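You operate a simulated robot arm through the tools that you are given. There is no shell and no other tool.

The job below is to be done with a simulated robot arm. You get a single attempt, and the scene is never put back.

JOB
Plug the blue connector into the slip input and tighten the input screw.
Fine: the grey blanking plug goes in the lead stand's grey hole; stripe on mark; the other connector stays.

It is judged by the outcome, as a careful person would: the job done as asked, and still so three seconds after it is handed in. It fails if anything else is knocked over, pushed out of place, dropped, spilled or broken.

ROBOT AND FRAMES
A 6-joint arm with a two-finger parallel gripper, fixed in place. Base frame: the origin is on the floor under the middle of its stand, x ahead of it, y to its left, z up; the work surface is at about z = 80. Lengths are in cm, angles in degrees, forces in N, time in s.
It reaches about 106.6 cm from its shoulder. Its first joint turns from -166.0 to 166.0 degrees. Payload 3.91 kg.
The tool frame sits at the grasp point between the pads (the TCP): z along the fingers, y along the line on which they close. The tips reach 3 cm beyond it. Largest opening 11 cm; finger width 2, thickness 1; the body of the gripper, 4.8 by 11.2 cm, starts 5.5 cm behind the TCP.
Orientation is told as [roll, pitch, yaw] about the base's x, y, z axes, in that order, counted from this pose: with the fingers straight down and closing along the base's y, the tool's x points along the base's -x, its y along +y and its z along -z.

CONTROLS
- The arm moves only by the tool step_arm. Its argument "commands" is a list of rows, each a list of 7 numbers: the shift along the tool's x, y, z in cm, then the turn, a rotation vector about the tool's x, y, z in degrees, then the opening, from 0 (shut) to 1 (fully open). In form: [[dx, dy, dz, ax, ay, az, claw], ...]. A call has 1 to 20 rows; each row shifts and turns the commanded pose from where the row before left it, along the tool's axes as they then stand. A row lasts 0.2 s, in which the tool goes at most 5 cm and 8.6 degrees; a call with a longer step from one row to the next is refused whole, and so is a gripper value outside its range. Where a pose cannot be reached the arm comes as near as it can. A force on the tool above 40 N (or 10 N above the force at the start of the call, whichever is more), or a blocked arm, ends the call early, and 0.2 s more pass. Each finger travels about 15.3 cm/s and halts on what it meets, pressing with about 21 N; the grip force reading is that of the motor and also rises with nothing between the fingers. The clock runs only during rows and for 0.2 s after the last one: add rows that do not move to give the fingers time. The reply holds the time, the measured pose of the TCP, the force on the tool along the base axes, the opening and the grip force, in the units named above and with some noise, with the torque about the TCP (base axes, N m) and any sound that the robot's microphone picked up, and new pictures: "show" is both (left out), scene, wrist or none.
- Cameras (640 x 400 px; columns grow to the right, rows downward): "scene" is fixed at [5.05, -49.85, 148.58]; the picture's right is [0.62, -0.78, 0.00], its down [-0.28, -0.22, -0.93] and it looks along [0.73, 0.58, -0.36] (base axes); focal length 358 px, centre (320, 200). "wrist" rides on the gripper at [7.2, 1.7, -10.3] in the tool frame; the picture's right is [-0.23, 0.97, 0.00], its down [-0.76, -0.18, -0.62] and it looks along [-0.61, -0.14, 0.78] (tool axes); focal length 222 px, centre (320, 200). There is no depth. A picture from a camera that has moved, and an enlarged one, comes with that camera's place and axes in the base frame and with its lens.
- enlarge(camera, box): a new picture of the part [left, top, right, bottom] of that camera's present view, enlarged. The clock stands still meanwhile.
- job_done(): hands the job in; it is judged then, once.

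Places have to be worked out from the pictures, the camera data and where the tool is seen. Open the gripper and draw the arm clear of the work before you hand the job in, unless the task says otherwise.

The tools are called after "Call:" by a JSON object that holds its "fn" and its "kwargs". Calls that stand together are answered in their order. step_arm: Moves the arm, as the interface text tells. Its arguments: {"type":"object","properties":{"commands":{"type":"array"},"show":{"type":"string","enum":["both","scene","wrist","none"]}},"required":["commands"]} The other tools are called the same way: enlarge (camera, box) takes an enlarged picture of a part of a camera's view; job_done () hands the job in.

At the start:

```text
clock: 0.0
tool_pos: [44.51, 18.31, 128.55]
tool_rot: [0.2, -0.1, 0.0]
force: [-0.2, 0.1, -0.7]
wrist_torque: [0.02, -0.02, -0.02]
finger_gap: 11.0
grasp_force: 0.1
```

scene: 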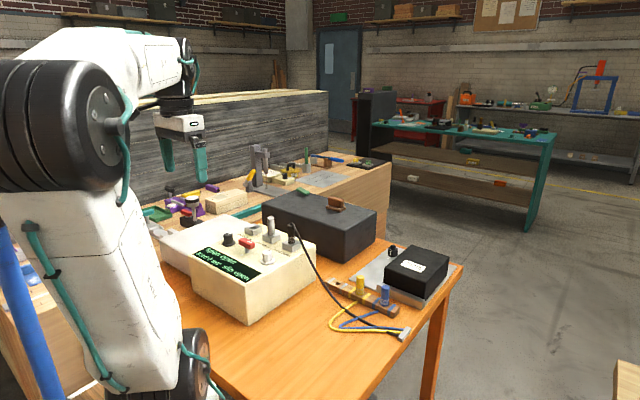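
wrist: 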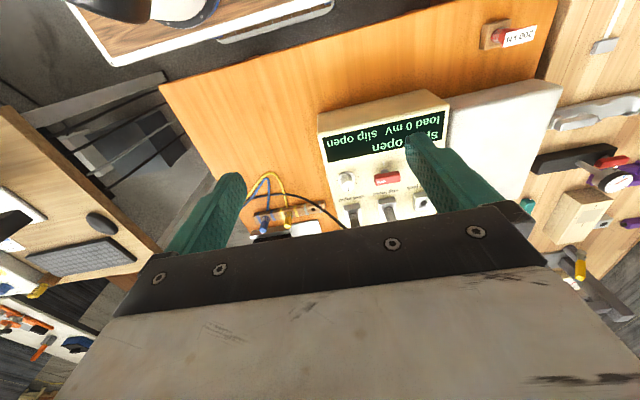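

I'll first look closely at the scene: the instrument box with the display, the lead stand with yellow and blue connectors, and the labels.

Call:
{"fn": "enlarge", "kwargs": {"camera": "scene", "box": [180, 190, 320, 290]}}

Call:
{"fn": "enlarge", "kwargs": {"camera": "scene", "box": [310, 240, 470, 350]}}

Call:
{"fn": "enlarge", "kwargs": {"camera": "wrist", "box": [300, 80, 460, 240]}}

Call:
{"fn": "enlarge", "kwargs": {"camera": "wrist", "box": [230, 160, 350, 240]}}

```text
4.00 times, centred on (250, 240) of scene
camera zoom: at [5.05, -49.85, 148.58], right [0.62, -0.78, 0.0], down [-0.28, -0.22, -0.93], along [0.73, 0.58, -0.36], focal length 1431 px, centre (600, 40)
```

zoom: 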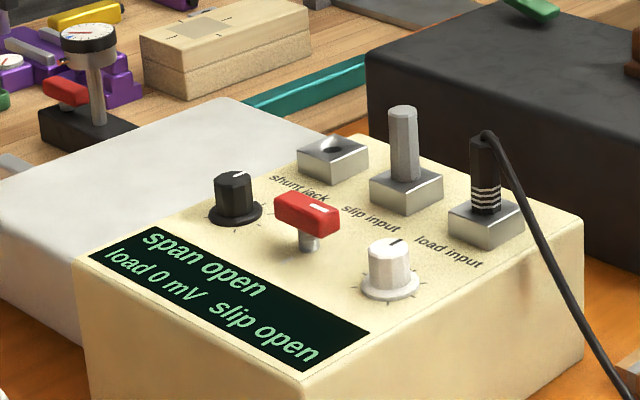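

```text
3.64 times, centred on (390, 295) of scene
camera zoom: at [5.05, -49.85, 148.58], right [0.62, -0.78, 0.0], down [-0.28, -0.22, -0.93], along [0.73, 0.58, -0.36], focal length 1301 px, centre (66, -146)
```

zoom: 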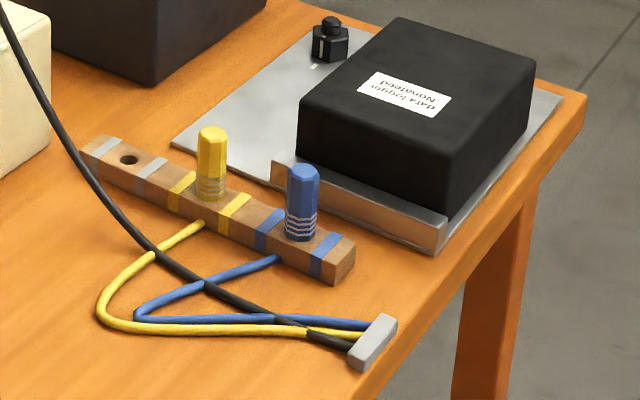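

```text
2.50 times, centred on (380, 160) of wrist
camera zoom: at [37.33, 19.91, 138.92], right [0.23, 0.97, 0.0], down [0.76, -0.18, 0.62], along [0.61, -0.14, -0.78], focal length 555 px, centre (170, 300)
```

zoom: 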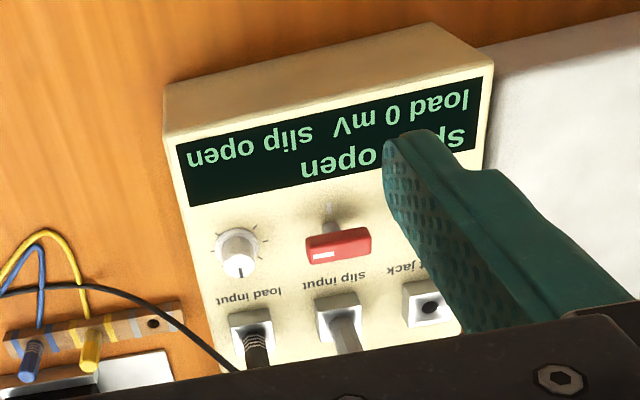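

```text
5.00 times, centred on (290, 200) of wrist
camera zoom: at [37.33, 19.91, 138.92], right [0.23, 0.97, 0.0], down [0.76, -0.18, 0.62], along [0.61, -0.14, -0.78], focal length 1111 px, centre (470, 200)
```

zoom: 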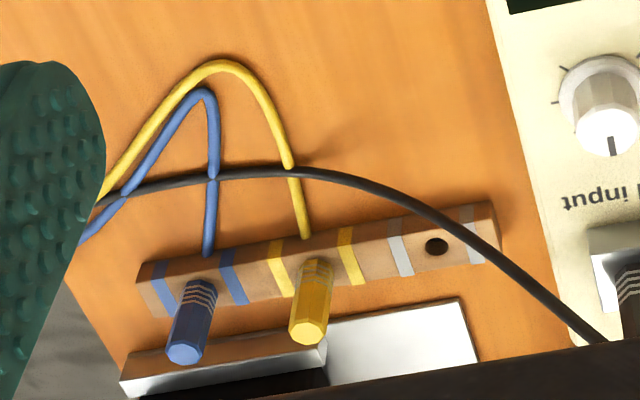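

The box shows three inputs: shunt jack (empty), slip input (grey blanking plug) and load input (black lead). The lead stand has blue, yellow and an empty grey hole. I estimate the slip socket near (78, 28.5, 95) and the stand at x≈84.7, so I'll move the wrist camera nearer the box to read the markings.

Call:
{"fn": "step_arm", "kwargs": {"commands": [[-2.85, 1.575, 2.3, 0, 0, 0, 1], [-2.85, 1.575, 2.3, 0, 0, 0, 1], [-2.85, 1.575, 2.3, 0, 0, 0, 1], [-2.85, 1.575, 2.3, 0, 0, 0, 1], [-2.85, 1.575, 2.3, 0, 0, 0, 1], [-2.85, 1.575, 2.3, 0, 0, 0, 1], [-2.85, 1.575, 2.3, 0, 0, 0, 1], [-2.0, 1.575, 2.0, 0, 0, 0, 1], [0, 0, 0, 0, 0, 0, 1]]}}

```text
clock: 2.0
tool_pos: [66.56, 31.02, 110.39]
tool_rot: [0.1, 0.0, -0.1]
force: [0.2, 0.9, 0.5]
wrist_torque: [0.03, -0.04, 0.0]
finger_gap: 11.01
grasp_force: 0.1
camera wrist: at [59.3, 32.68, 120.85], right [0.23, 0.97, 0.0], down [0.76, -0.18, 0.62], along [0.61, -0.14, -0.78], focal length 222 px, centre (320, 200)
```

scene: 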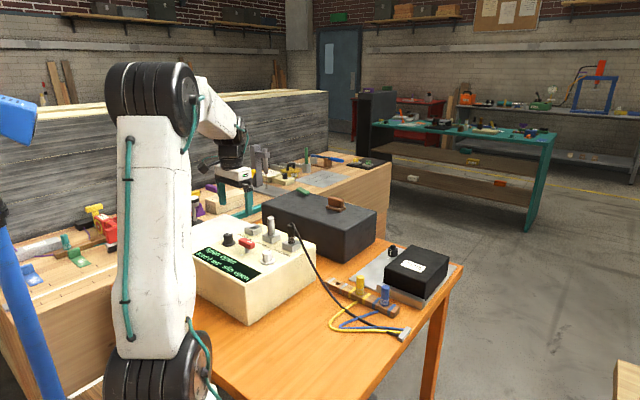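
wrist: 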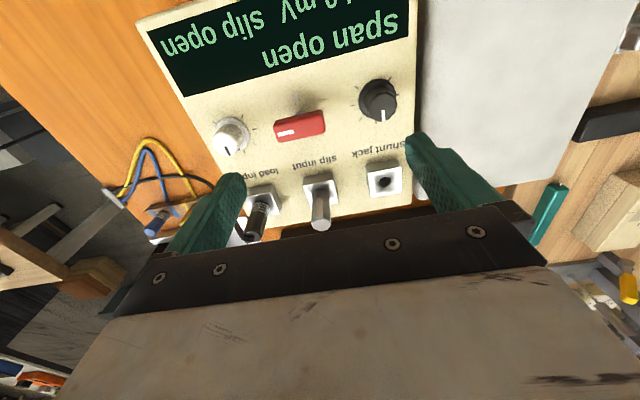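

Call:
{"fn": "enlarge", "kwargs": {"camera": "wrist", "box": [200, 80, 420, 240]}}

Call:
{"fn": "enlarge", "kwargs": {"camera": "wrist", "box": [240, 140, 400, 240]}}

Call:
{"fn": "enlarge", "kwargs": {"camera": "scene", "box": [220, 205, 320, 275]}}

```text
2.50 times, centred on (310, 160) of wrist
camera zoom: at [59.3, 32.68, 120.85], right [0.23, 0.97, 0.0], down [0.76, -0.18, 0.62], along [0.61, -0.14, -0.78], focal length 555 px, centre (345, 300)
```

zoom: 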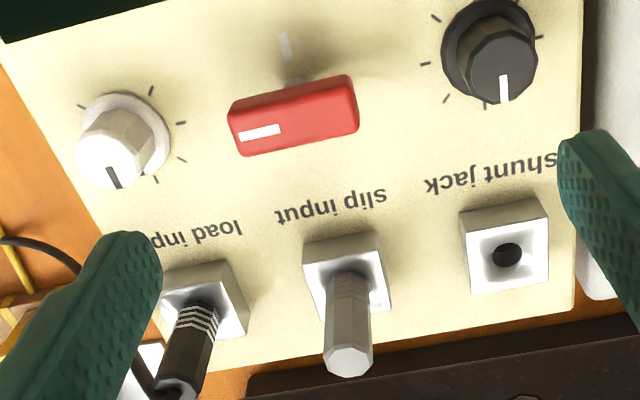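

```text
4.00 times, centred on (320, 190) of wrist
camera zoom: at [59.3, 32.68, 120.85], right [0.23, 0.97, 0.0], down [0.76, -0.18, 0.62], along [0.61, -0.14, -0.78], focal length 888 px, centre (320, 240)
```

zoom: 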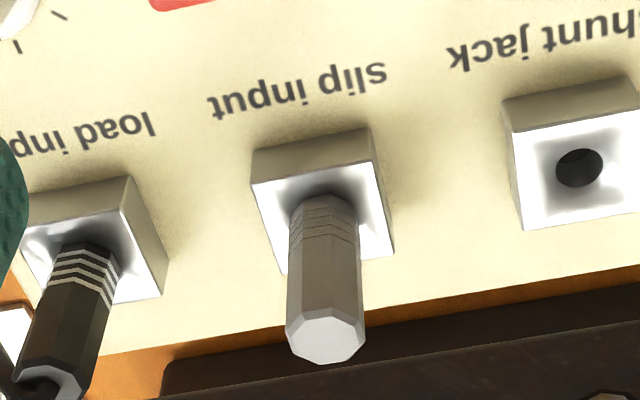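

```text
5.71 times, centred on (270, 240) of scene
camera zoom: at [5.05, -49.85, 148.58], right [0.62, -0.78, 0.0], down [-0.28, -0.22, -0.93], along [0.73, 0.58, -0.36], focal length 2045 px, centre (606, -29)
```

zoom: 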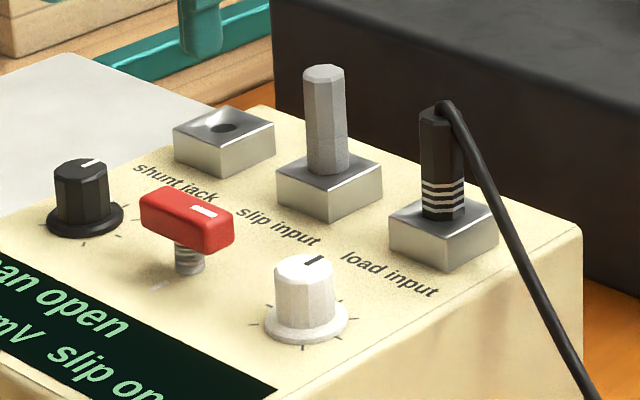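

The red T-handle sits on a threaded shaft and has a white stripe pointing to −y, with a white mark on the panel on its −x side, so this looks like the input screw and it needs a clockwise turn. I'll zoom in on it from both cameras to measure it and check the mark.

Call:
{"fn": "enlarge", "kwargs": {"camera": "scene", "box": [230, 225, 280, 265]}}

Call:
{"fn": "enlarge", "kwargs": {"camera": "wrist", "box": [260, 80, 350, 150]}}

Call:
{"fn": "enlarge", "kwargs": {"camera": "wrist", "box": [130, 0, 430, 100]}}

```text
10.00 times, centred on (255, 245) of scene
camera zoom: at [5.05, -49.85, 148.58], right [0.62, -0.78, 0.0], down [-0.28, -0.22, -0.93], along [0.73, 0.58, -0.36], focal length 3579 px, centre (970, -250)
```

zoom: 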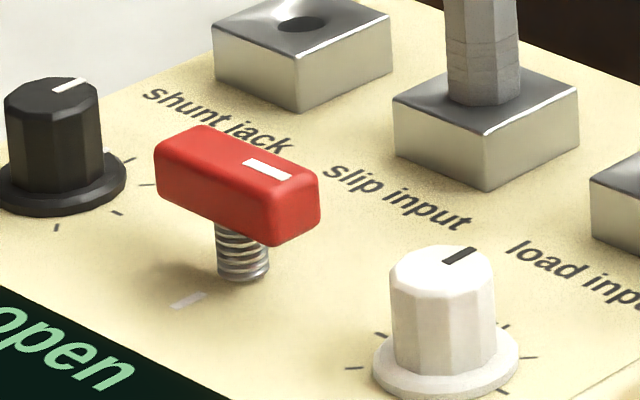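

```text
5.71 times, centred on (305, 115) of wrist
camera zoom: at [59.3, 32.68, 120.85], right [0.23, 0.97, 0.0], down [0.76, -0.18, 0.62], along [0.61, -0.14, -0.78], focal length 1269 px, centre (406, 686)
```

zoom: 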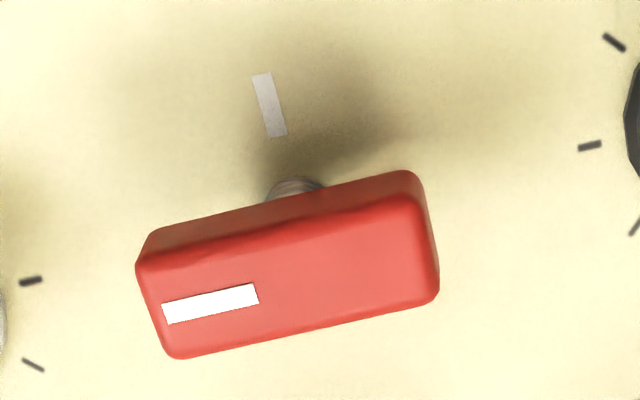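

```text
2.13 times, centred on (280, 50) of wrist
camera zoom: at [59.3, 32.68, 120.85], right [0.23, 0.97, 0.0], down [0.76, -0.18, 0.62], along [0.61, -0.14, -0.78], focal length 474 px, centre (405, 520)
```

zoom: 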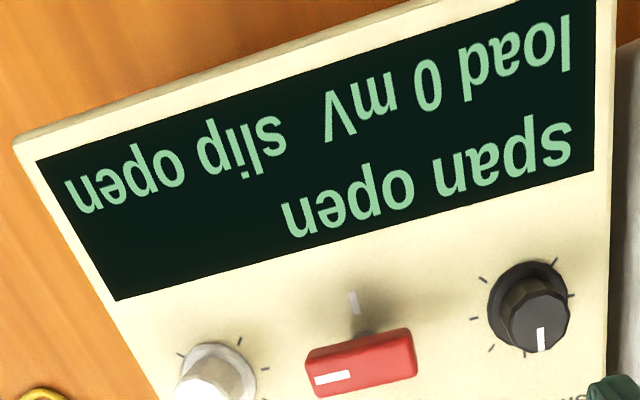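

The screw handle's top is at about (67.7, 28.5, 97.3), and its stripe needs a quarter turn clockwise to the mark on the −x side. I place the blanking plug at about (78.0, 28.4) with its top at z≈101.7, so I'll move above it with the claw partly open to check alignment.

Call:
{"fn": "step_arm", "kwargs": {"commands": [[-2.85, -0.65, 0, 0, 0, 0, 0.8], [-2.85, -0.65, 0, 0, 0, 0, 0.6], [-2.85, -0.65, 0, 0, 0, 0, 0.5], [-2.85, -0.65, 0, 0, 0, 0, 0.5], [0, 0, 0, 0, 0, 0, 0.5], [0, 0, 0, 0, 0, 0, 0.5]]}}

```text
clock: 3.4
tool_pos: [77.9, 28.49, 110.44]
tool_rot: [0.1, 0.1, 0.0]
force: [-0.3, 0.3, 0.4]
wrist_torque: [-0.04, 0.02, 0.02]
finger_gap: 5.52
grasp_force: 0.0
camera wrist: at [70.79, 30.1, 120.83], right [0.23, 0.97, 0.0], down [0.76, -0.18, 0.62], along [0.61, -0.14, -0.78], focal length 222 px, centre (320, 200)
```

scene: 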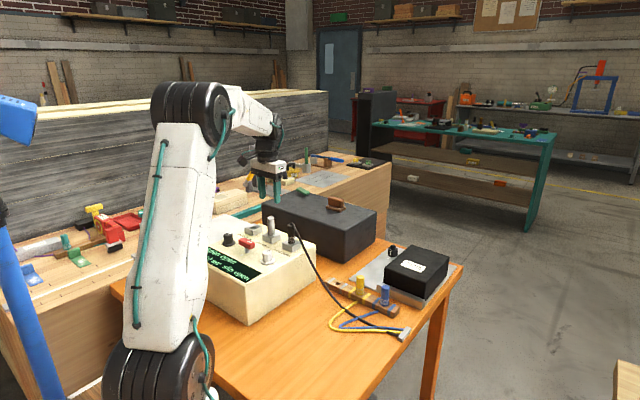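
wrist: 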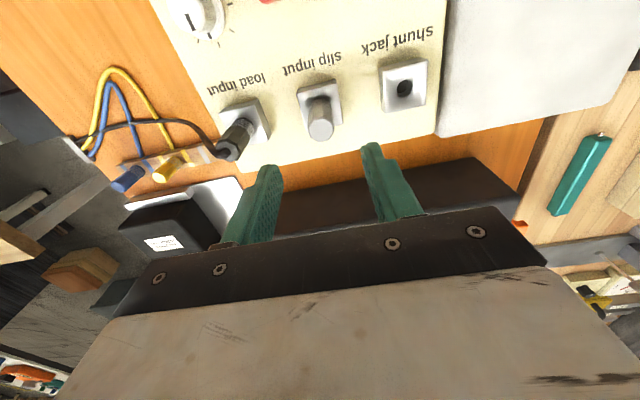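

The tool now sits above the slip plug. I'll zoom the wrist view to refine the plug's position.

Call:
{"fn": "enlarge", "kwargs": {"camera": "wrist", "box": [240, 70, 400, 170]}}

Call:
{"fn": "enlarge", "kwargs": {"camera": "scene", "box": [240, 160, 320, 250]}}

```text
4.00 times, centred on (320, 120) of wrist
camera zoom: at [70.79, 30.1, 120.83], right [0.23, 0.97, 0.0], down [0.76, -0.18, 0.62], along [0.61, -0.14, -0.78], focal length 888 px, centre (320, 520)
```

zoom: 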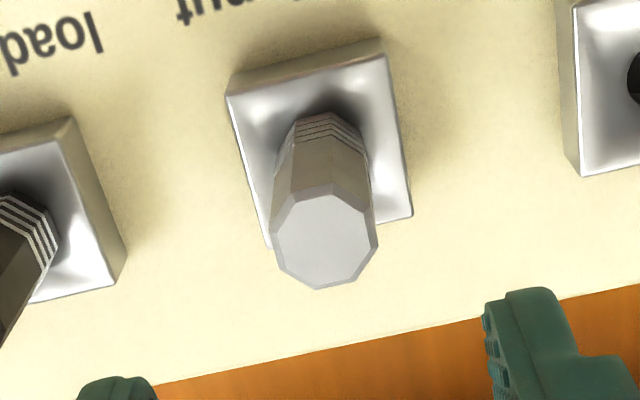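

```text
4.44 times, centred on (280, 205) of scene
camera zoom: at [5.05, -49.85, 148.58], right [0.62, -0.78, 0.0], down [-0.28, -0.22, -0.93], along [0.73, 0.58, -0.36], focal length 1590 px, centre (498, 178)
```

zoom: 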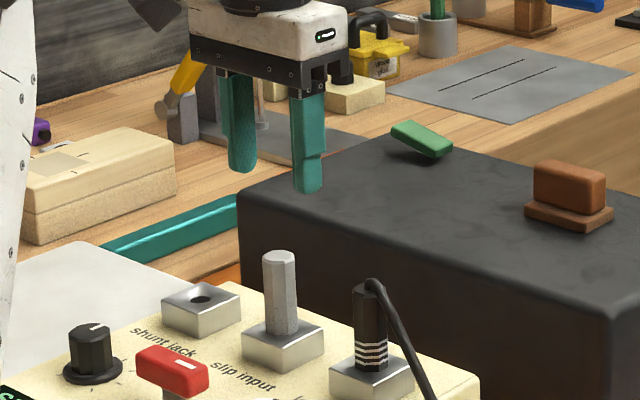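

The plug centre matches the tool's x and y to within about 0.5 mm. I'll descend to TCP z≈99.3, which puts the tips about 1 cm above the socket rim, and then close.

Call:
{"fn": "step_arm", "kwargs": {"commands": [[0, 0, 2.5, 0, 0, 0, 0.5], [0, 0, 2.5, 0, 0, 0, 0.5], [0, 0, 2.5, 0, 0, 0, 0.5], [0, 0, 2.0, 0, 0, 0, 0.5], [0, 0, 1.6, 0, 0, 0, 0.5], [0, 0, 0, 0, 0, 0, 0.5]]}}

```text
clock: 4.8
tool_pos: [78.02, 28.32, 99.46]
tool_rot: [0.1, 0.0, 0.0]
force: [0.9, 0.1, -0.1]
wrist_torque: [0.01, -0.02, -0.01]
finger_gap: 5.48
grasp_force: 0.0
camera wrist: at [70.81, 30.04, 109.74], right [0.23, 0.97, 0.0], down [0.76, -0.18, 0.62], along [0.61, -0.14, -0.78], focal length 222 px, centre (320, 200)
```

scene: 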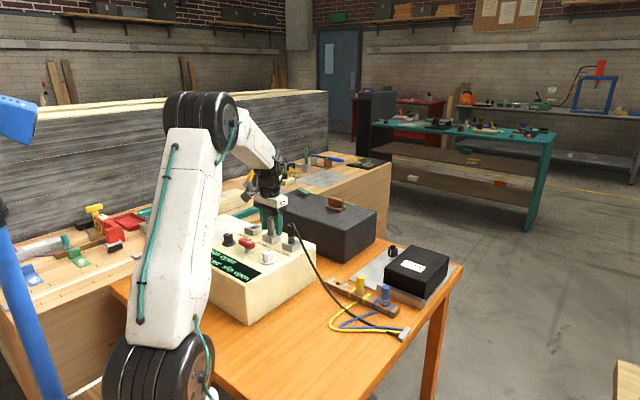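
wrist: 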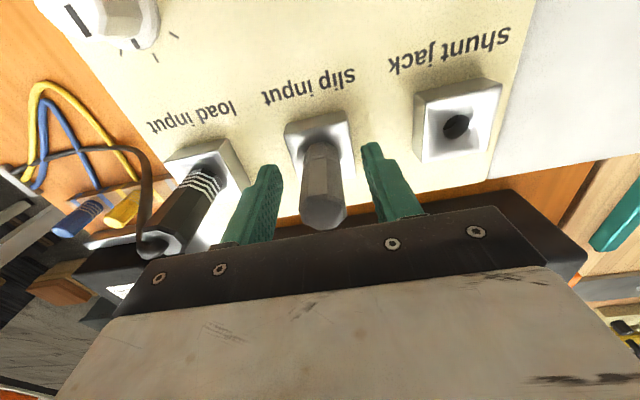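

The plug stands between the fingers with clearance on both sides. I'll close the claw gently in steps.

Call:
{"fn": "step_arm", "kwargs": {"commands": [[0, 0, 0, 0, 0, 0, 0.35], [0, 0, 0, 0, 0, 0, 0.28], [0, 0, 0, 0, 0, 0, 0.2], [0, 0, 0, 0, 0, 0, 0.1], [0, 0, 0, 0, 0, 0, 0.1]]}}

Call:
{"fn": "enlarge", "kwargs": {"camera": "wrist", "box": [230, 90, 430, 240]}}

Call:
{"fn": "enlarge", "kwargs": {"camera": "scene", "box": [240, 180, 320, 250]}}

```text
clock: 6.0
tool_pos: [78.03, 28.37, 99.43]
tool_rot: [0.0, 0.0, 0.0]
force: [0.7, 0.0, 0.3]
wrist_torque: [0.0, -0.01, 0.01]
finger_gap: 2.24
grasp_force: 20.6
camera wrist: at [70.82, 30.02, 109.76], right [0.23, 0.97, 0.0], down [0.76, -0.18, 0.62], along [0.61, -0.14, -0.78], focal length 222 px, centre (320, 200)
```

scene: 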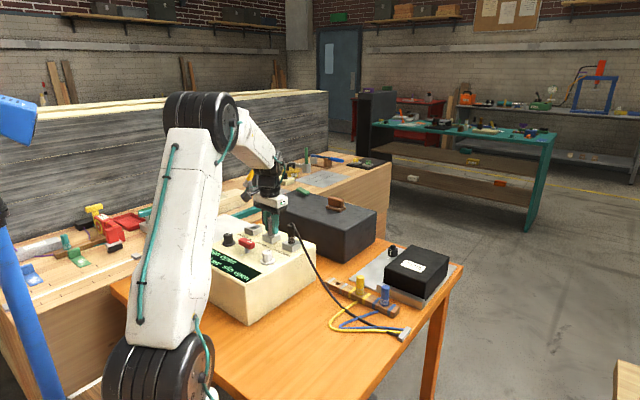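
wrist: 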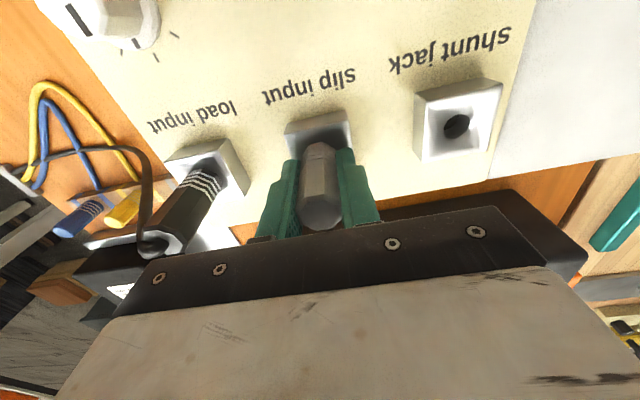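

```text
2.67 times, centred on (330, 165) of wrist
camera zoom: at [70.82, 30.02, 109.76], right [0.23, 0.97, 0.0], down [0.76, -0.18, 0.62], along [0.61, -0.14, -0.78], focal length 592 px, centre (293, 293)
```

zoom: 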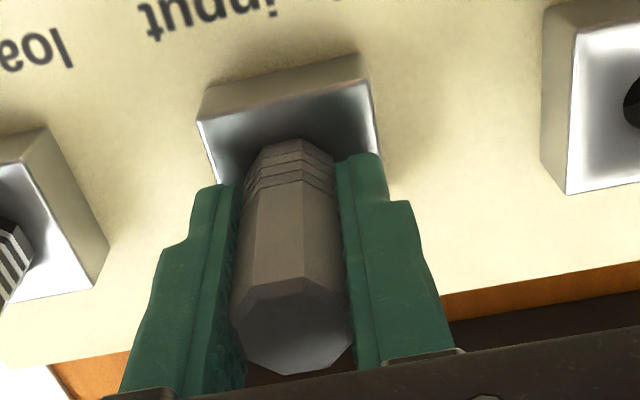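

```text
5.71 times, centred on (280, 215) of scene
camera zoom: at [5.05, -49.85, 148.58], right [0.62, -0.78, 0.0], down [-0.28, -0.22, -0.93], along [0.73, 0.58, -0.36], focal length 2045 px, centre (549, 114)
```

zoom: 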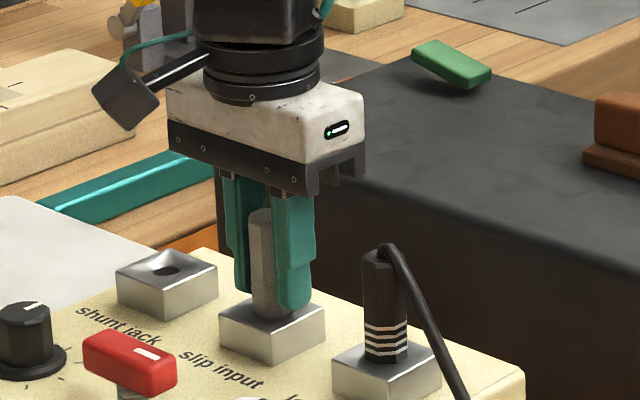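

The plug is gripped with a 2.24 cm gap, and the side load is near zero so it is well centred. I'll pull it straight up slowly and watch the force.

Call:
{"fn": "step_arm", "kwargs": {"commands": [[0, 0, -0.3, 0, 0, 0, 0.1], [0, 0, -0.5, 0, 0, 0, 0.1], [0, 0, -0.5, 0, 0, 0, 0.1], [0, 0, -0.7, 0, 0, 0, 0.1], [0, 0, -1.0, 0, 0, 0, 0.1], [0, 0, -1.0, 0, 0, 0, 0.1], [0, 0, 0, 0, 0, 0, 0.1]]}}

```text
clock: 7.6
tool_pos: [77.87, 28.16, 103.37]
tool_rot: [0.0, 0.0, -0.1]
force: [0.1, -0.4, -0.3]
wrist_torque: [-0.01, 0.0, 0.0]
finger_gap: 2.25
grasp_force: 21.2
camera wrist: at [70.62, 29.93, 113.75], right [0.23, 0.97, 0.0], down [0.76, -0.18, 0.62], along [0.61, -0.14, -0.78], focal length 222 px, centre (320, 200)
```

scene: 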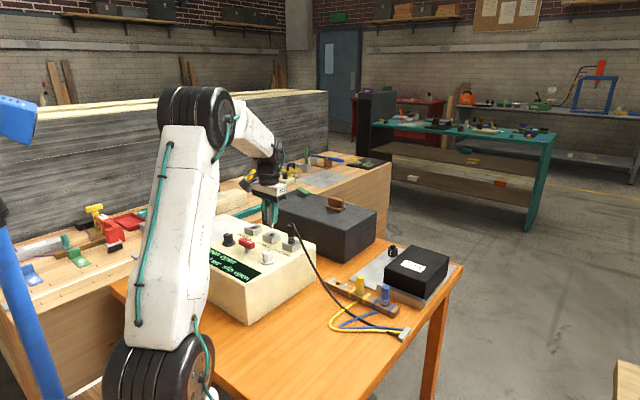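
wrist: 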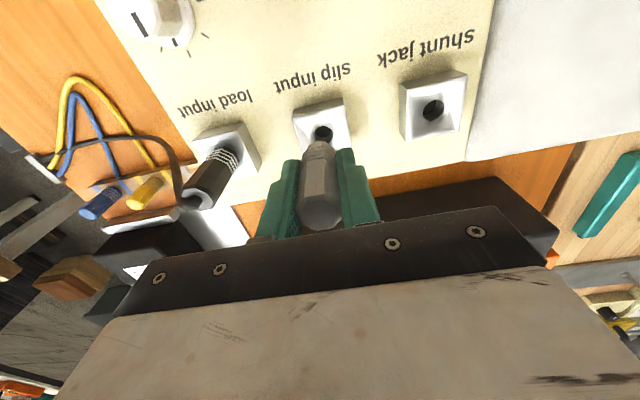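

Call:
{"fn": "enlarge", "kwargs": {"camera": "scene", "box": [240, 180, 320, 250]}}

Call:
{"fn": "enlarge", "kwargs": {"camera": "wrist", "box": [250, 80, 390, 240]}}

```text
5.71 times, centred on (280, 215) of scene
camera zoom: at [5.05, -49.85, 148.58], right [0.62, -0.78, 0.0], down [-0.28, -0.22, -0.93], along [0.73, 0.58, -0.36], focal length 2045 px, centre (549, 114)
```

zoom: 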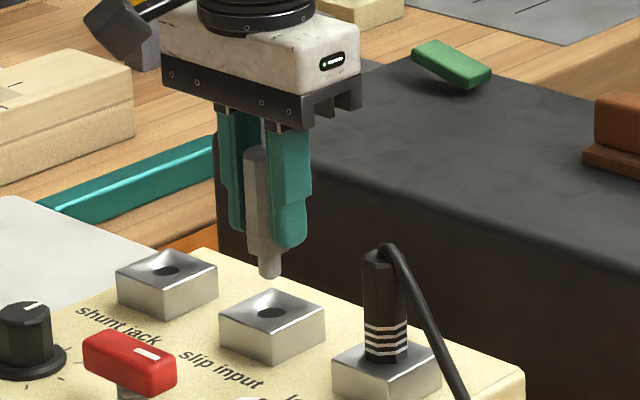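

```text
2.50 times, centred on (320, 160) of wrist
camera zoom: at [70.62, 29.93, 113.75], right [0.23, 0.97, 0.0], down [0.76, -0.18, 0.62], along [0.61, -0.14, -0.78], focal length 555 px, centre (320, 300)
```

zoom: 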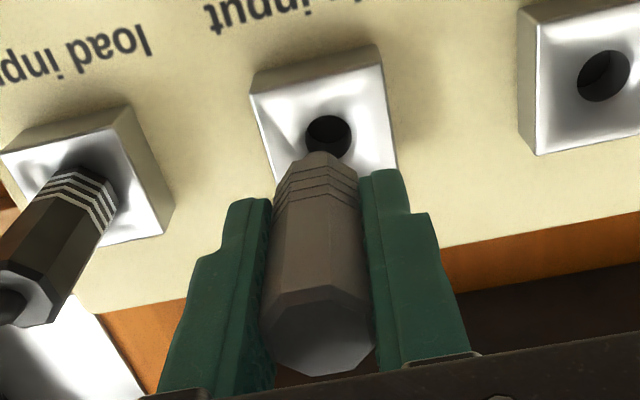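

The plug is free, with a short nose about 1.6 cm long below the body. I'll raise it well clear of the load lead, carry it over to the grey hole at about (84.8, 6.4), and look.

Call:
{"fn": "step_arm", "kwargs": {"commands": [[0, 0, -2.5, 0, 0, 0, 0.1], [0, 0, -3, 0, 0, 0, 0.1], [0, 0, -3, 0, 0, 0, 0.1], [0, 0, 0, 0, 0, 0, 0.1], [-0.9, -2.7, 0, 0, 0, 0, 0.1], [-0.9, -2.7, 0, 0, 0, 0, 0.1], [-0.9, -2.7, 0, 0, 0, 0, 0.1], [-0.9, -2.7, 0, 0, 0, 0, 0.1], [-0.9, -2.7, 0, 0, 0, 0, 0.1], [-0.9, -2.7, 0, 0, 0, 0, 0.1], [-0.9, -2.7, 0, 0, 0, 0, 0.1], [-0.6, -2.9, 0, 0, 0, 0, 0.1], [0, 0, 0, 0, 0, 0, 0.1]]}}

```text
clock: 10.4
tool_pos: [84.81, 6.56, 111.89]
tool_rot: [0.1, 0.0, 0.0]
force: [-0.8, -0.1, -0.1]
wrist_torque: [0.01, 0.06, 0.0]
finger_gap: 2.26
grasp_force: 21.2
camera wrist: at [77.61, 8.29, 122.2], right [0.23, 0.97, 0.0], down [0.76, -0.18, 0.62], along [0.61, -0.14, -0.78], focal length 222 px, centre (320, 200)
```

scene: 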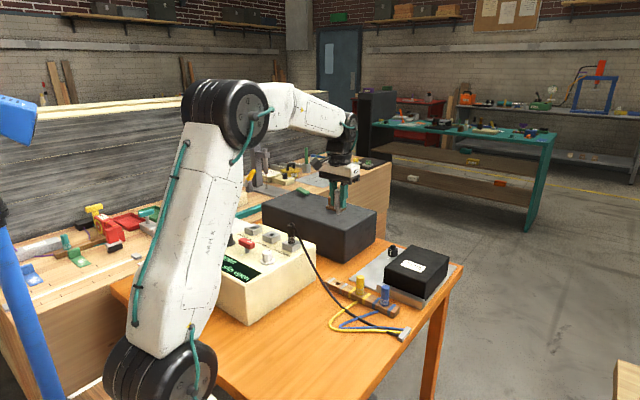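
wrist: 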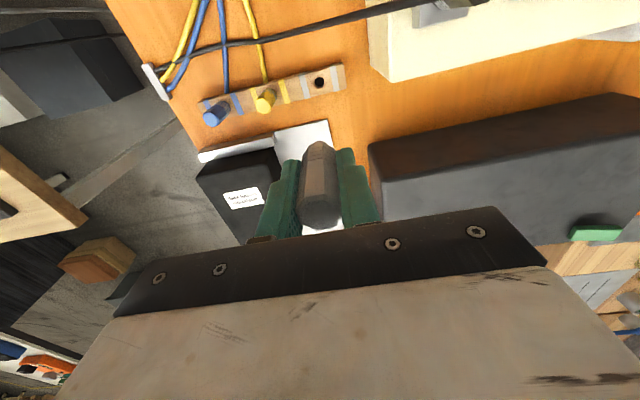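

The plug is held level over the stand, and the black case starts around x≈99, y≈13.5, so it is clear. I'll zoom in on the grey hole from both cameras to refine its position.

Call:
{"fn": "enlarge", "kwargs": {"camera": "wrist", "box": [180, 50, 360, 140]}}

Call:
{"fn": "enlarge", "kwargs": {"camera": "scene", "box": [310, 260, 410, 330]}}

Call:
{"fn": "enlarge", "kwargs": {"camera": "scene", "box": [310, 150, 370, 220]}}

```text
3.56 times, centred on (270, 95) of wrist
camera zoom: at [77.61, 8.29, 122.2], right [0.23, 0.97, 0.0], down [0.76, -0.18, 0.62], along [0.61, -0.14, -0.78], focal length 790 px, centre (498, 573)
```

zoom: 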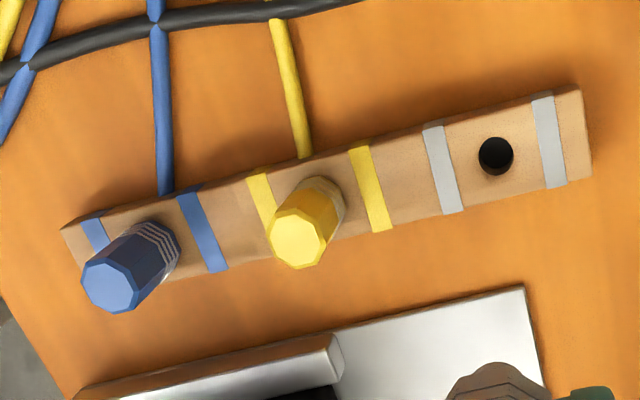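

```text
5.71 times, centred on (360, 295) of scene
camera zoom: at [5.05, -49.85, 148.58], right [0.62, -0.78, 0.0], down [-0.28, -0.22, -0.93], along [0.73, 0.58, -0.36], focal length 2045 px, centre (91, -343)
```

zoom: 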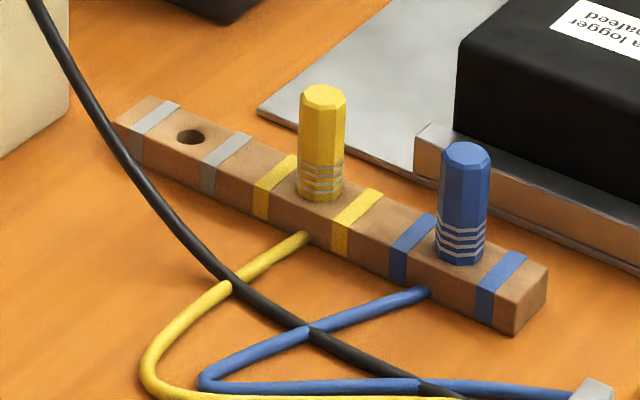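

```text
5.71 times, centred on (340, 185) of scene
camera zoom: at [5.05, -49.85, 148.58], right [0.62, -0.78, 0.0], down [-0.28, -0.22, -0.93], along [0.73, 0.58, -0.36], focal length 2045 px, centre (206, 286)
```

zoom: 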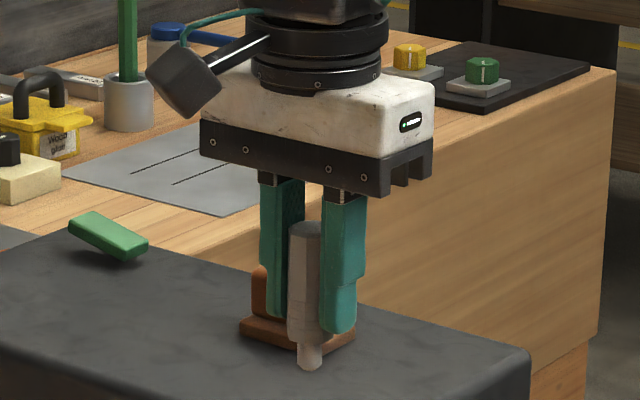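

Triangulating puts the grey hole at about (85.1, 6.43), with the stand top at z≈82. I'll correct by about 0.35 cm in x and descend until the nose is roughly 1.5 cm above the hole, then check it visually.

Call:
{"fn": "step_arm", "kwargs": {"commands": [[-0.36, -0.08, 0, 0, 0, 0, 0.1], [0, 0, 3.5, 0, 0, 0, 0.1], [0, 0, 3.5, 0, 0, 0, 0.1], [0, 0, 3.5, 0, 0, 0, 0.1], [0, 0, 3.5, 0, 0, 0, 0.1], [0, 0, 3.5, 0, 0, 0, 0.1], [0, 0, 3.0, 0, 0, 0, 0.1], [0, 0, 2.2, 0, 0, 0, 0.1], [0, 0, 0, 0, 0, 0, 0.1]]}}

Call:
{"fn": "enlarge", "kwargs": {"camera": "scene", "box": [310, 235, 390, 305]}}

Call:
{"fn": "enlarge", "kwargs": {"camera": "wrist", "box": [240, 90, 400, 230]}}

```text
clock: 12.4
tool_pos: [85.19, 6.56, 88.91]
tool_rot: [0.0, 0.0, 0.0]
force: [-0.2, -0.4, 0.1]
wrist_torque: [-0.01, -0.02, 0.0]
finger_gap: 2.25
grasp_force: 21.3
camera wrist: at [77.94, 8.21, 99.3], right [0.23, 0.97, 0.0], down [0.76, -0.18, 0.62], along [0.61, -0.14, -0.78], focal length 222 px, centre (320, 200)
```

scene: 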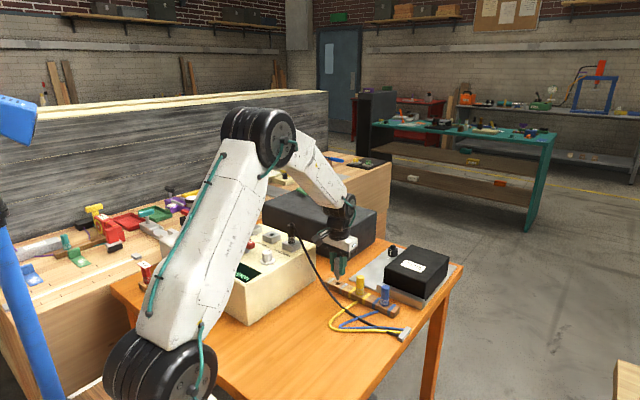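
wrist: 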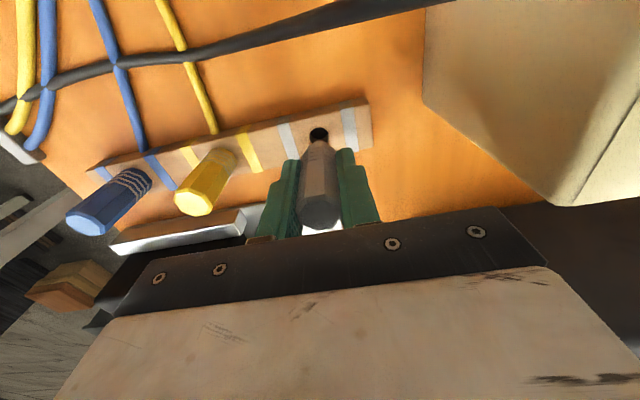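

```text
5.71 times, centred on (350, 270) of scene
camera zoom: at [5.05, -49.85, 148.58], right [0.62, -0.78, 0.0], down [-0.28, -0.22, -0.93], along [0.73, 0.58, -0.36], focal length 2045 px, centre (149, -200)
```

zoom: 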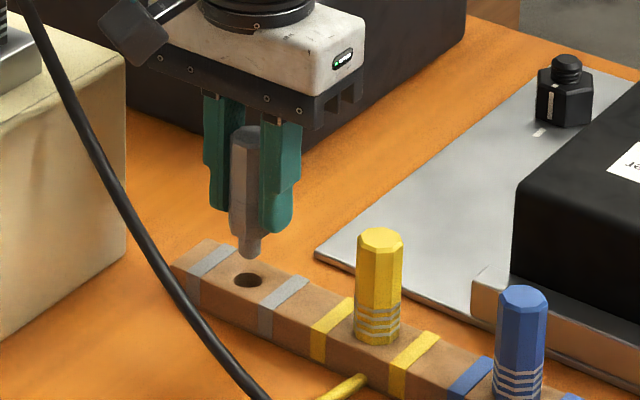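

```text
2.86 times, centred on (320, 160) of wrist
camera zoom: at [77.94, 8.21, 99.3], right [0.23, 0.97, 0.0], down [0.76, -0.18, 0.62], along [0.61, -0.14, -0.78], focal length 635 px, centre (320, 314)
```

zoom: 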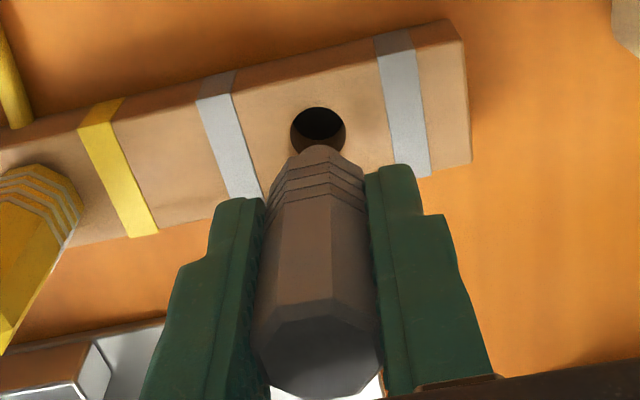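

Both views show the nose almost over the hole, with the scene columns matching and the wrist view within about 1 mm. I'll go down another 0.9 cm and recheck with less parallax.

Call:
{"fn": "step_arm", "kwargs": {"commands": [[0, 0, 0.5, 0, 0, 0, 0.1], [0, 0, 0.4, 0, 0, 0, 0.1], [0, 0, 0, 0, 0, 0, 0.1]], "show": "none"}}

Call:
{"fn": "enlarge", "kwargs": {"camera": "scene", "box": [325, 255, 365, 295]}}

Call:
{"fn": "enlarge", "kwargs": {"camera": "wrist", "box": [280, 110, 360, 170]}}

```text
clock: 13.2
tool_pos: [85.28, 6.48, 88.08]
tool_rot: [0.1, 0.0, 0.0]
force: [0.5, 0.1, -0.9]
wrist_torque: [-0.01, -0.01, -0.01]
finger_gap: 2.28
grasp_force: 21.2
```

```text
10.00 times, centred on (345, 275) of scene
camera zoom: at [5.05, -49.85, 148.58], right [0.62, -0.78, 0.0], down [-0.28, -0.22, -0.93], along [0.73, 0.58, -0.36], focal length 3579 px, centre (70, -550)
```

zoom: 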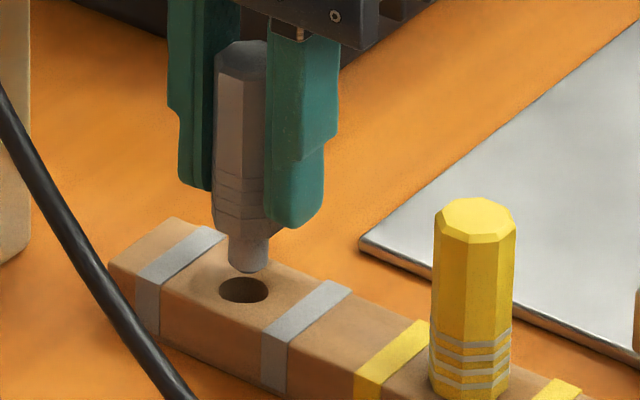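

```text
6.67 times, centred on (320, 140) of wrist
camera zoom: at [77.98, 8.17, 98.56], right [0.23, 0.97, 0.0], down [0.76, -0.18, 0.62], along [0.61, -0.14, -0.78], focal length 1481 px, centre (320, 600)
```

zoom: 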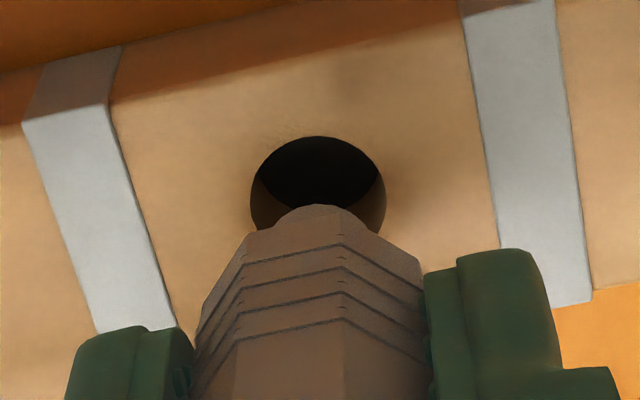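

Comparing the nose and hole edges in both views, the plug is about 0.2 cm too far in +x and y is good. I'll shift −0.2 cm in x, recheck, then lower.

Call:
{"fn": "step_arm", "kwargs": {"commands": [[0.2, 0.02, 0, 0, 0, 0, 0.1], [0, 0, 0, 0, 0, 0, 0.1], [0, 0, 0, 0, 0, 0, 0.1]], "show": "none"}}

Call:
{"fn": "enlarge", "kwargs": {"camera": "scene", "box": [335, 265, 355, 285]}}

Call:
{"fn": "enlarge", "kwargs": {"camera": "wrist", "box": [280, 110, 360, 170]}}

```text
clock: 14.0
tool_pos: [84.96, 6.53, 88.23]
tool_rot: [0.1, 0.1, 0.0]
force: [-1.5, -0.2, -0.3]
wrist_torque: [0.01, 0.01, -0.01]
finger_gap: 2.27
grasp_force: 21.2
```

```text
16.00 times, centred on (345, 275) of scene
camera zoom: at [5.05, -49.85, 148.58], right [0.62, -0.78, 0.0], down [-0.28, -0.22, -0.93], along [0.73, 0.58, -0.36], focal length 5726 px, centre (-80, -1000)
```

zoom: 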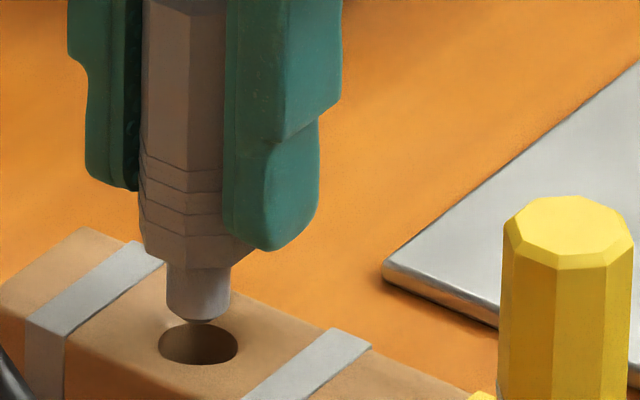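

```text
6.67 times, centred on (320, 140) of wrist
camera zoom: at [77.75, 8.18, 98.55], right [0.23, 0.97, 0.0], down [0.76, -0.18, 0.62], along [0.61, -0.14, -0.78], focal length 1481 px, centre (320, 600)
```

zoom: 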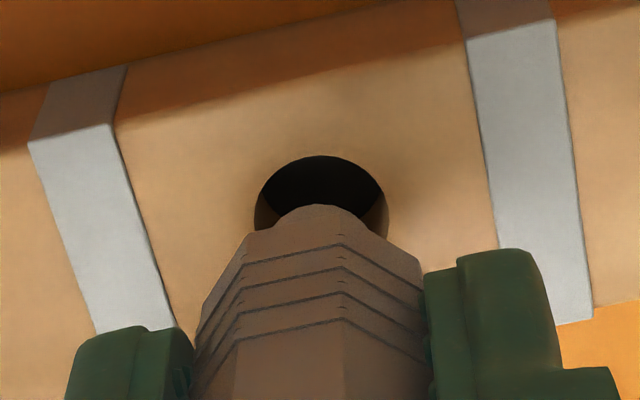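

The nose now lines up with the hole in both views (scene columns 199 and 198, wrist 319.5 and 321). I'll lower in small steps and watch the force.

Call:
{"fn": "step_arm", "kwargs": {"commands": [[0, 0, 0.3, 0, 0, 0, 0.1], [0, 0, 0.3, 0, 0, 0, 0.1], [0, 0, 0.3, 0, 0, 0, 0.1], [0, 0, 0.3, 0, 0, 0, 0.1], [0, 0, 0, 0, 0, 0, 0.1]], "show": "none"}}

Call:
{"fn": "enlarge", "kwargs": {"camera": "scene", "box": [325, 255, 365, 295]}}

```text
clock: 15.2
tool_pos: [84.96, 6.43, 86.88]
tool_rot: [0.2, 0.0, 0.1]
force: [-0.1, -0.2, -0.7]
wrist_torque: [-0.02, 0.01, -0.04]
finger_gap: 2.27
grasp_force: 20.8
```

```text
10.00 times, centred on (345, 275) of scene
camera zoom: at [5.05, -49.85, 148.58], right [0.62, -0.78, 0.0], down [-0.28, -0.22, -0.93], along [0.73, 0.58, -0.36], focal length 3579 px, centre (70, -550)
```

zoom: 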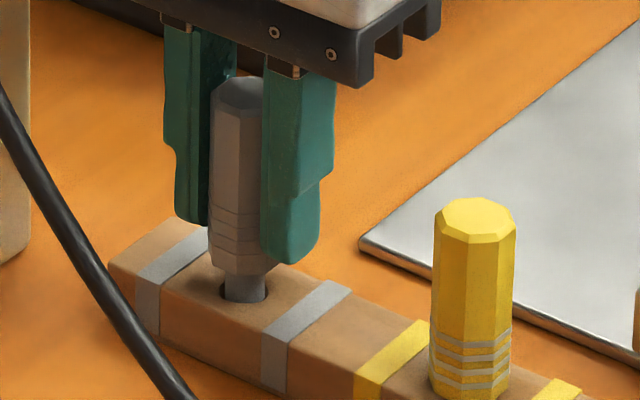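

The nose is entering the hole cleanly with no force, and about 0.8 cm remains until the body seats. I'll continue in small steps.

Call:
{"fn": "step_arm", "kwargs": {"commands": [[0, 0, 0.25, 0, 0, 0, 0.1], [0, 0, 0.25, 0, 0, 0, 0.1], [0, 0, 0.15, 0, 0, 0, 0.1], [0, 0, 0, 0, 0, 0, 0.1]], "show": "none"}}

Call:
{"fn": "enlarge", "kwargs": {"camera": "scene", "box": [325, 255, 365, 295]}}

```text
clock: 16.2
tool_pos: [84.96, 6.44, 86.33]
tool_rot: [0.1, 0.0, 0.0]
force: [-0.3, -0.2, -1.4]
wrist_torque: [-0.03, 0.0, -0.01]
finger_gap: 2.25
grasp_force: 21.0
```

```text
10.00 times, centred on (345, 275) of scene
camera zoom: at [5.05, -49.85, 148.58], right [0.62, -0.78, 0.0], down [-0.28, -0.22, -0.93], along [0.73, 0.58, -0.36], focal length 3579 px, centre (70, -550)
```

zoom: 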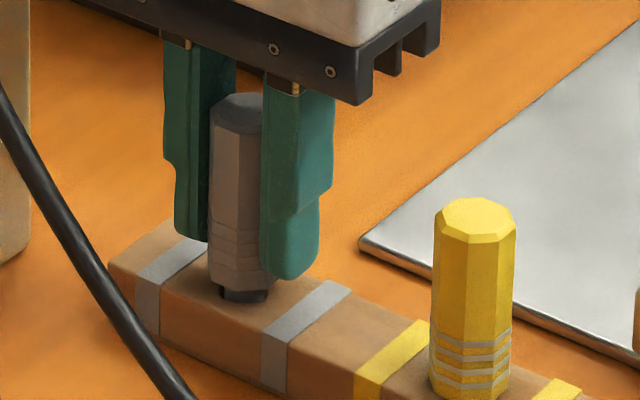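

A gap of about 0.35 cm remains under the body, so I'll continue gently until it contacts.

Call:
{"fn": "step_arm", "kwargs": {"commands": [[0, 0, 0.15, 0, 0, 0, 0.1], [0, 0, 0.1, 0, 0, 0, 0.1], [0, 0, 0, 0, 0, 0, 0.1]], "show": "none"}}

Call:
{"fn": "enlarge", "kwargs": {"camera": "scene", "box": [335, 265, 355, 285]}}

```text
clock: 17.0
tool_pos: [84.94, 6.39, 86.23]
tool_rot: [0.1, 0.0, -0.1]
force: [-0.2, -0.7, 0.1]
wrist_torque: [0.0, 0.03, 0.02]
finger_gap: 2.26
grasp_force: 21.0
```

```text
16.00 times, centred on (345, 275) of scene
camera zoom: at [5.05, -49.85, 148.58], right [0.62, -0.78, 0.0], down [-0.28, -0.22, -0.93], along [0.73, 0.58, -0.36], focal length 5726 px, centre (-80, -1000)
```

zoom: 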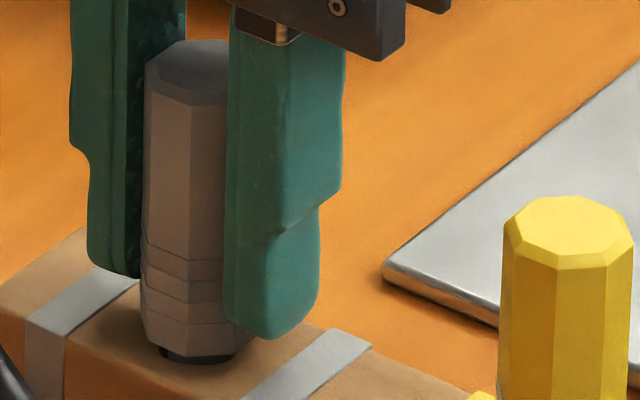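

Still a sliver of gap (about 1–2 mm) and no contact force, so I'll take a little more.

Call:
{"fn": "step_arm", "kwargs": {"commands": [[0, 0, 0.1, 0, 0, 0, 0.1], [0, 0, 0.08, 0, 0, 0, 0.1], [0, 0, 0, 0, 0, 0, 0.1]], "show": "none"}}

Call:
{"fn": "enlarge", "kwargs": {"camera": "scene", "box": [335, 265, 355, 285]}}

```text
clock: 17.8
tool_pos: [84.91, 6.46, 85.97]
tool_rot: [0.1, 0.0, 0.1]
force: [-0.1, -0.5, -0.2]
wrist_torque: [0.01, 0.02, 0.02]
finger_gap: 2.28
grasp_force: 21.4
```

```text
16.00 times, centred on (345, 275) of scene
camera zoom: at [5.05, -49.85, 148.58], right [0.62, -0.78, 0.0], down [-0.28, -0.22, -0.93], along [0.73, 0.58, -0.36], focal length 5726 px, centre (-80, -1000)
```

zoom: 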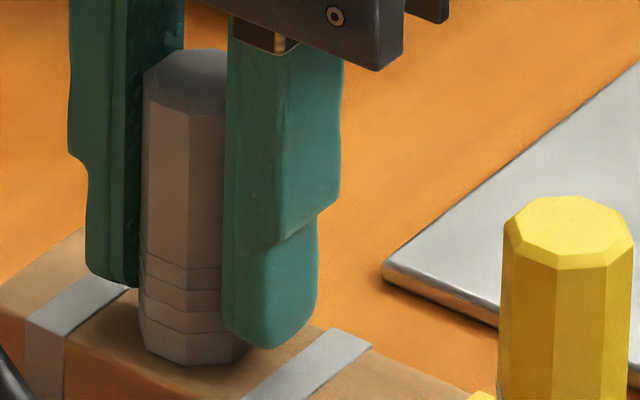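

It looks essentially seated, so I'll press a touch further to confirm contact.

Call:
{"fn": "step_arm", "kwargs": {"commands": [[0, 0, 0.06, 0, 0, 0, 0.1], [0, 0, 0.06, 0, 0, 0, 0.1], [0, 0, 0, 0, 0, 0, 0.1]], "show": "wrist"}}

Call:
{"fn": "enlarge", "kwargs": {"camera": "scene", "box": [335, 265, 355, 285]}}

```text
clock: 18.6
tool_pos: [84.89, 6.35, 85.88]
tool_rot: [0.1, -0.2, 0.0]
force: [-2.1, -1.4, 7.9]
wrist_torque: [-0.02, 0.14, -0.01]
finger_gap: 2.26
grasp_force: 20.9
camera wrist: at [77.72, 8.12, 96.25], right [0.23, 0.97, 0.0], down [0.76, -0.18, 0.62], along [0.61, -0.14, -0.78], focal length 222 px, centre (320, 200)
```

wrist: 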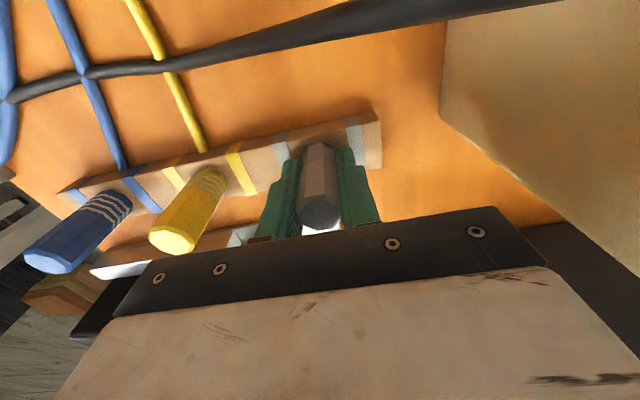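

```text
16.00 times, centred on (345, 275) of scene
camera zoom: at [5.05, -49.85, 148.58], right [0.62, -0.78, 0.0], down [-0.28, -0.22, -0.93], along [0.73, 0.58, -0.36], focal length 5726 px, centre (-80, -1000)
```

zoom: 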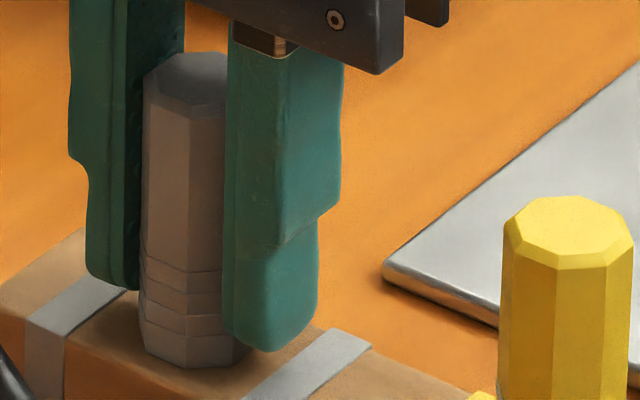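

Contact force is 7.9 N, so the plug is seated in the grey hole. I'll open moderately so as not to reach the yellow connector, then withdraw straight up.

Call:
{"fn": "step_arm", "kwargs": {"commands": [[0, 0, -0.05, 0, 0, 0, 0.25], [0, 0, 0, 0, 0, 0, 0.35], [0, 0, 0, 0, 0, 0, 0.45], [0, 0, 0, 0, 0, 0, 0.45], [0, 0, -1.5, 0, 0, 0, 0.45], [0, 0, -2.5, 0, 0, 0, 0.45], [0, 0, -3, 0, 0, 0, 0.45], [0, 0, -3, 0, 0, 0, 0.45], [0, 0, 0, 0, 0, 0, 0.45]]}}

Call:
{"fn": "enlarge", "kwargs": {"camera": "scene", "box": [310, 240, 410, 320]}}

```text
clock: 20.6
tool_pos: [84.96, 6.45, 95.77]
tool_rot: [0.0, 0.1, 0.0]
force: [0.8, -0.4, 0.3]
wrist_torque: [0.01, -0.01, 0.01]
finger_gap: 4.94
grasp_force: 0.1
camera wrist: at [77.73, 8.21, 106.24], right [0.23, 0.97, 0.0], down [0.76, -0.18, 0.62], along [0.61, -0.14, -0.78], focal length 222 px, centre (320, 200)
```

scene: 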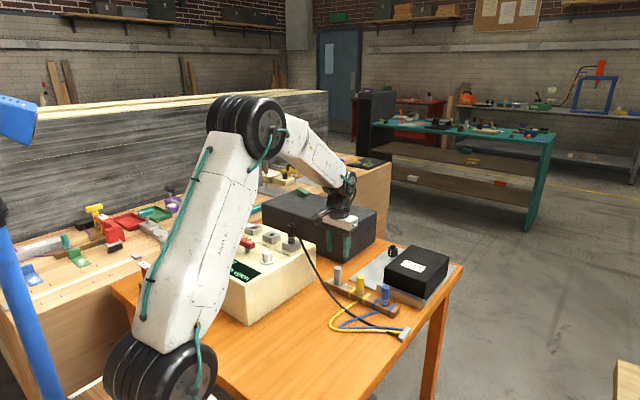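
wrist: 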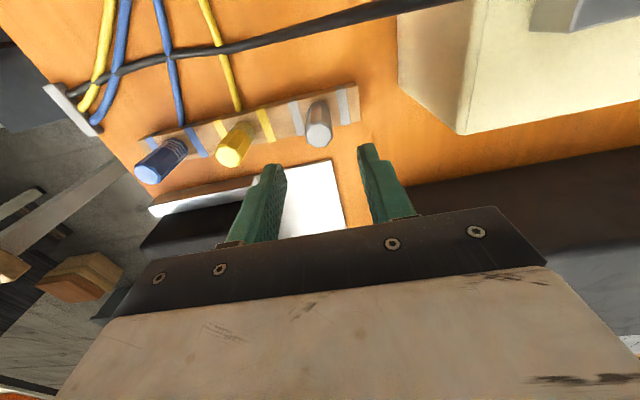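

```text
5.00 times, centred on (360, 280) of scene
camera zoom: at [5.05, -49.85, 148.58], right [0.62, -0.78, 0.0], down [-0.28, -0.22, -0.93], along [0.73, 0.58, -0.36], focal length 1789 px, centre (120, -200)
```

zoom: 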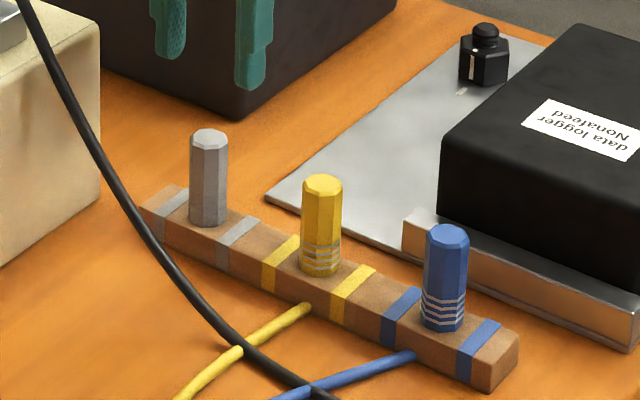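

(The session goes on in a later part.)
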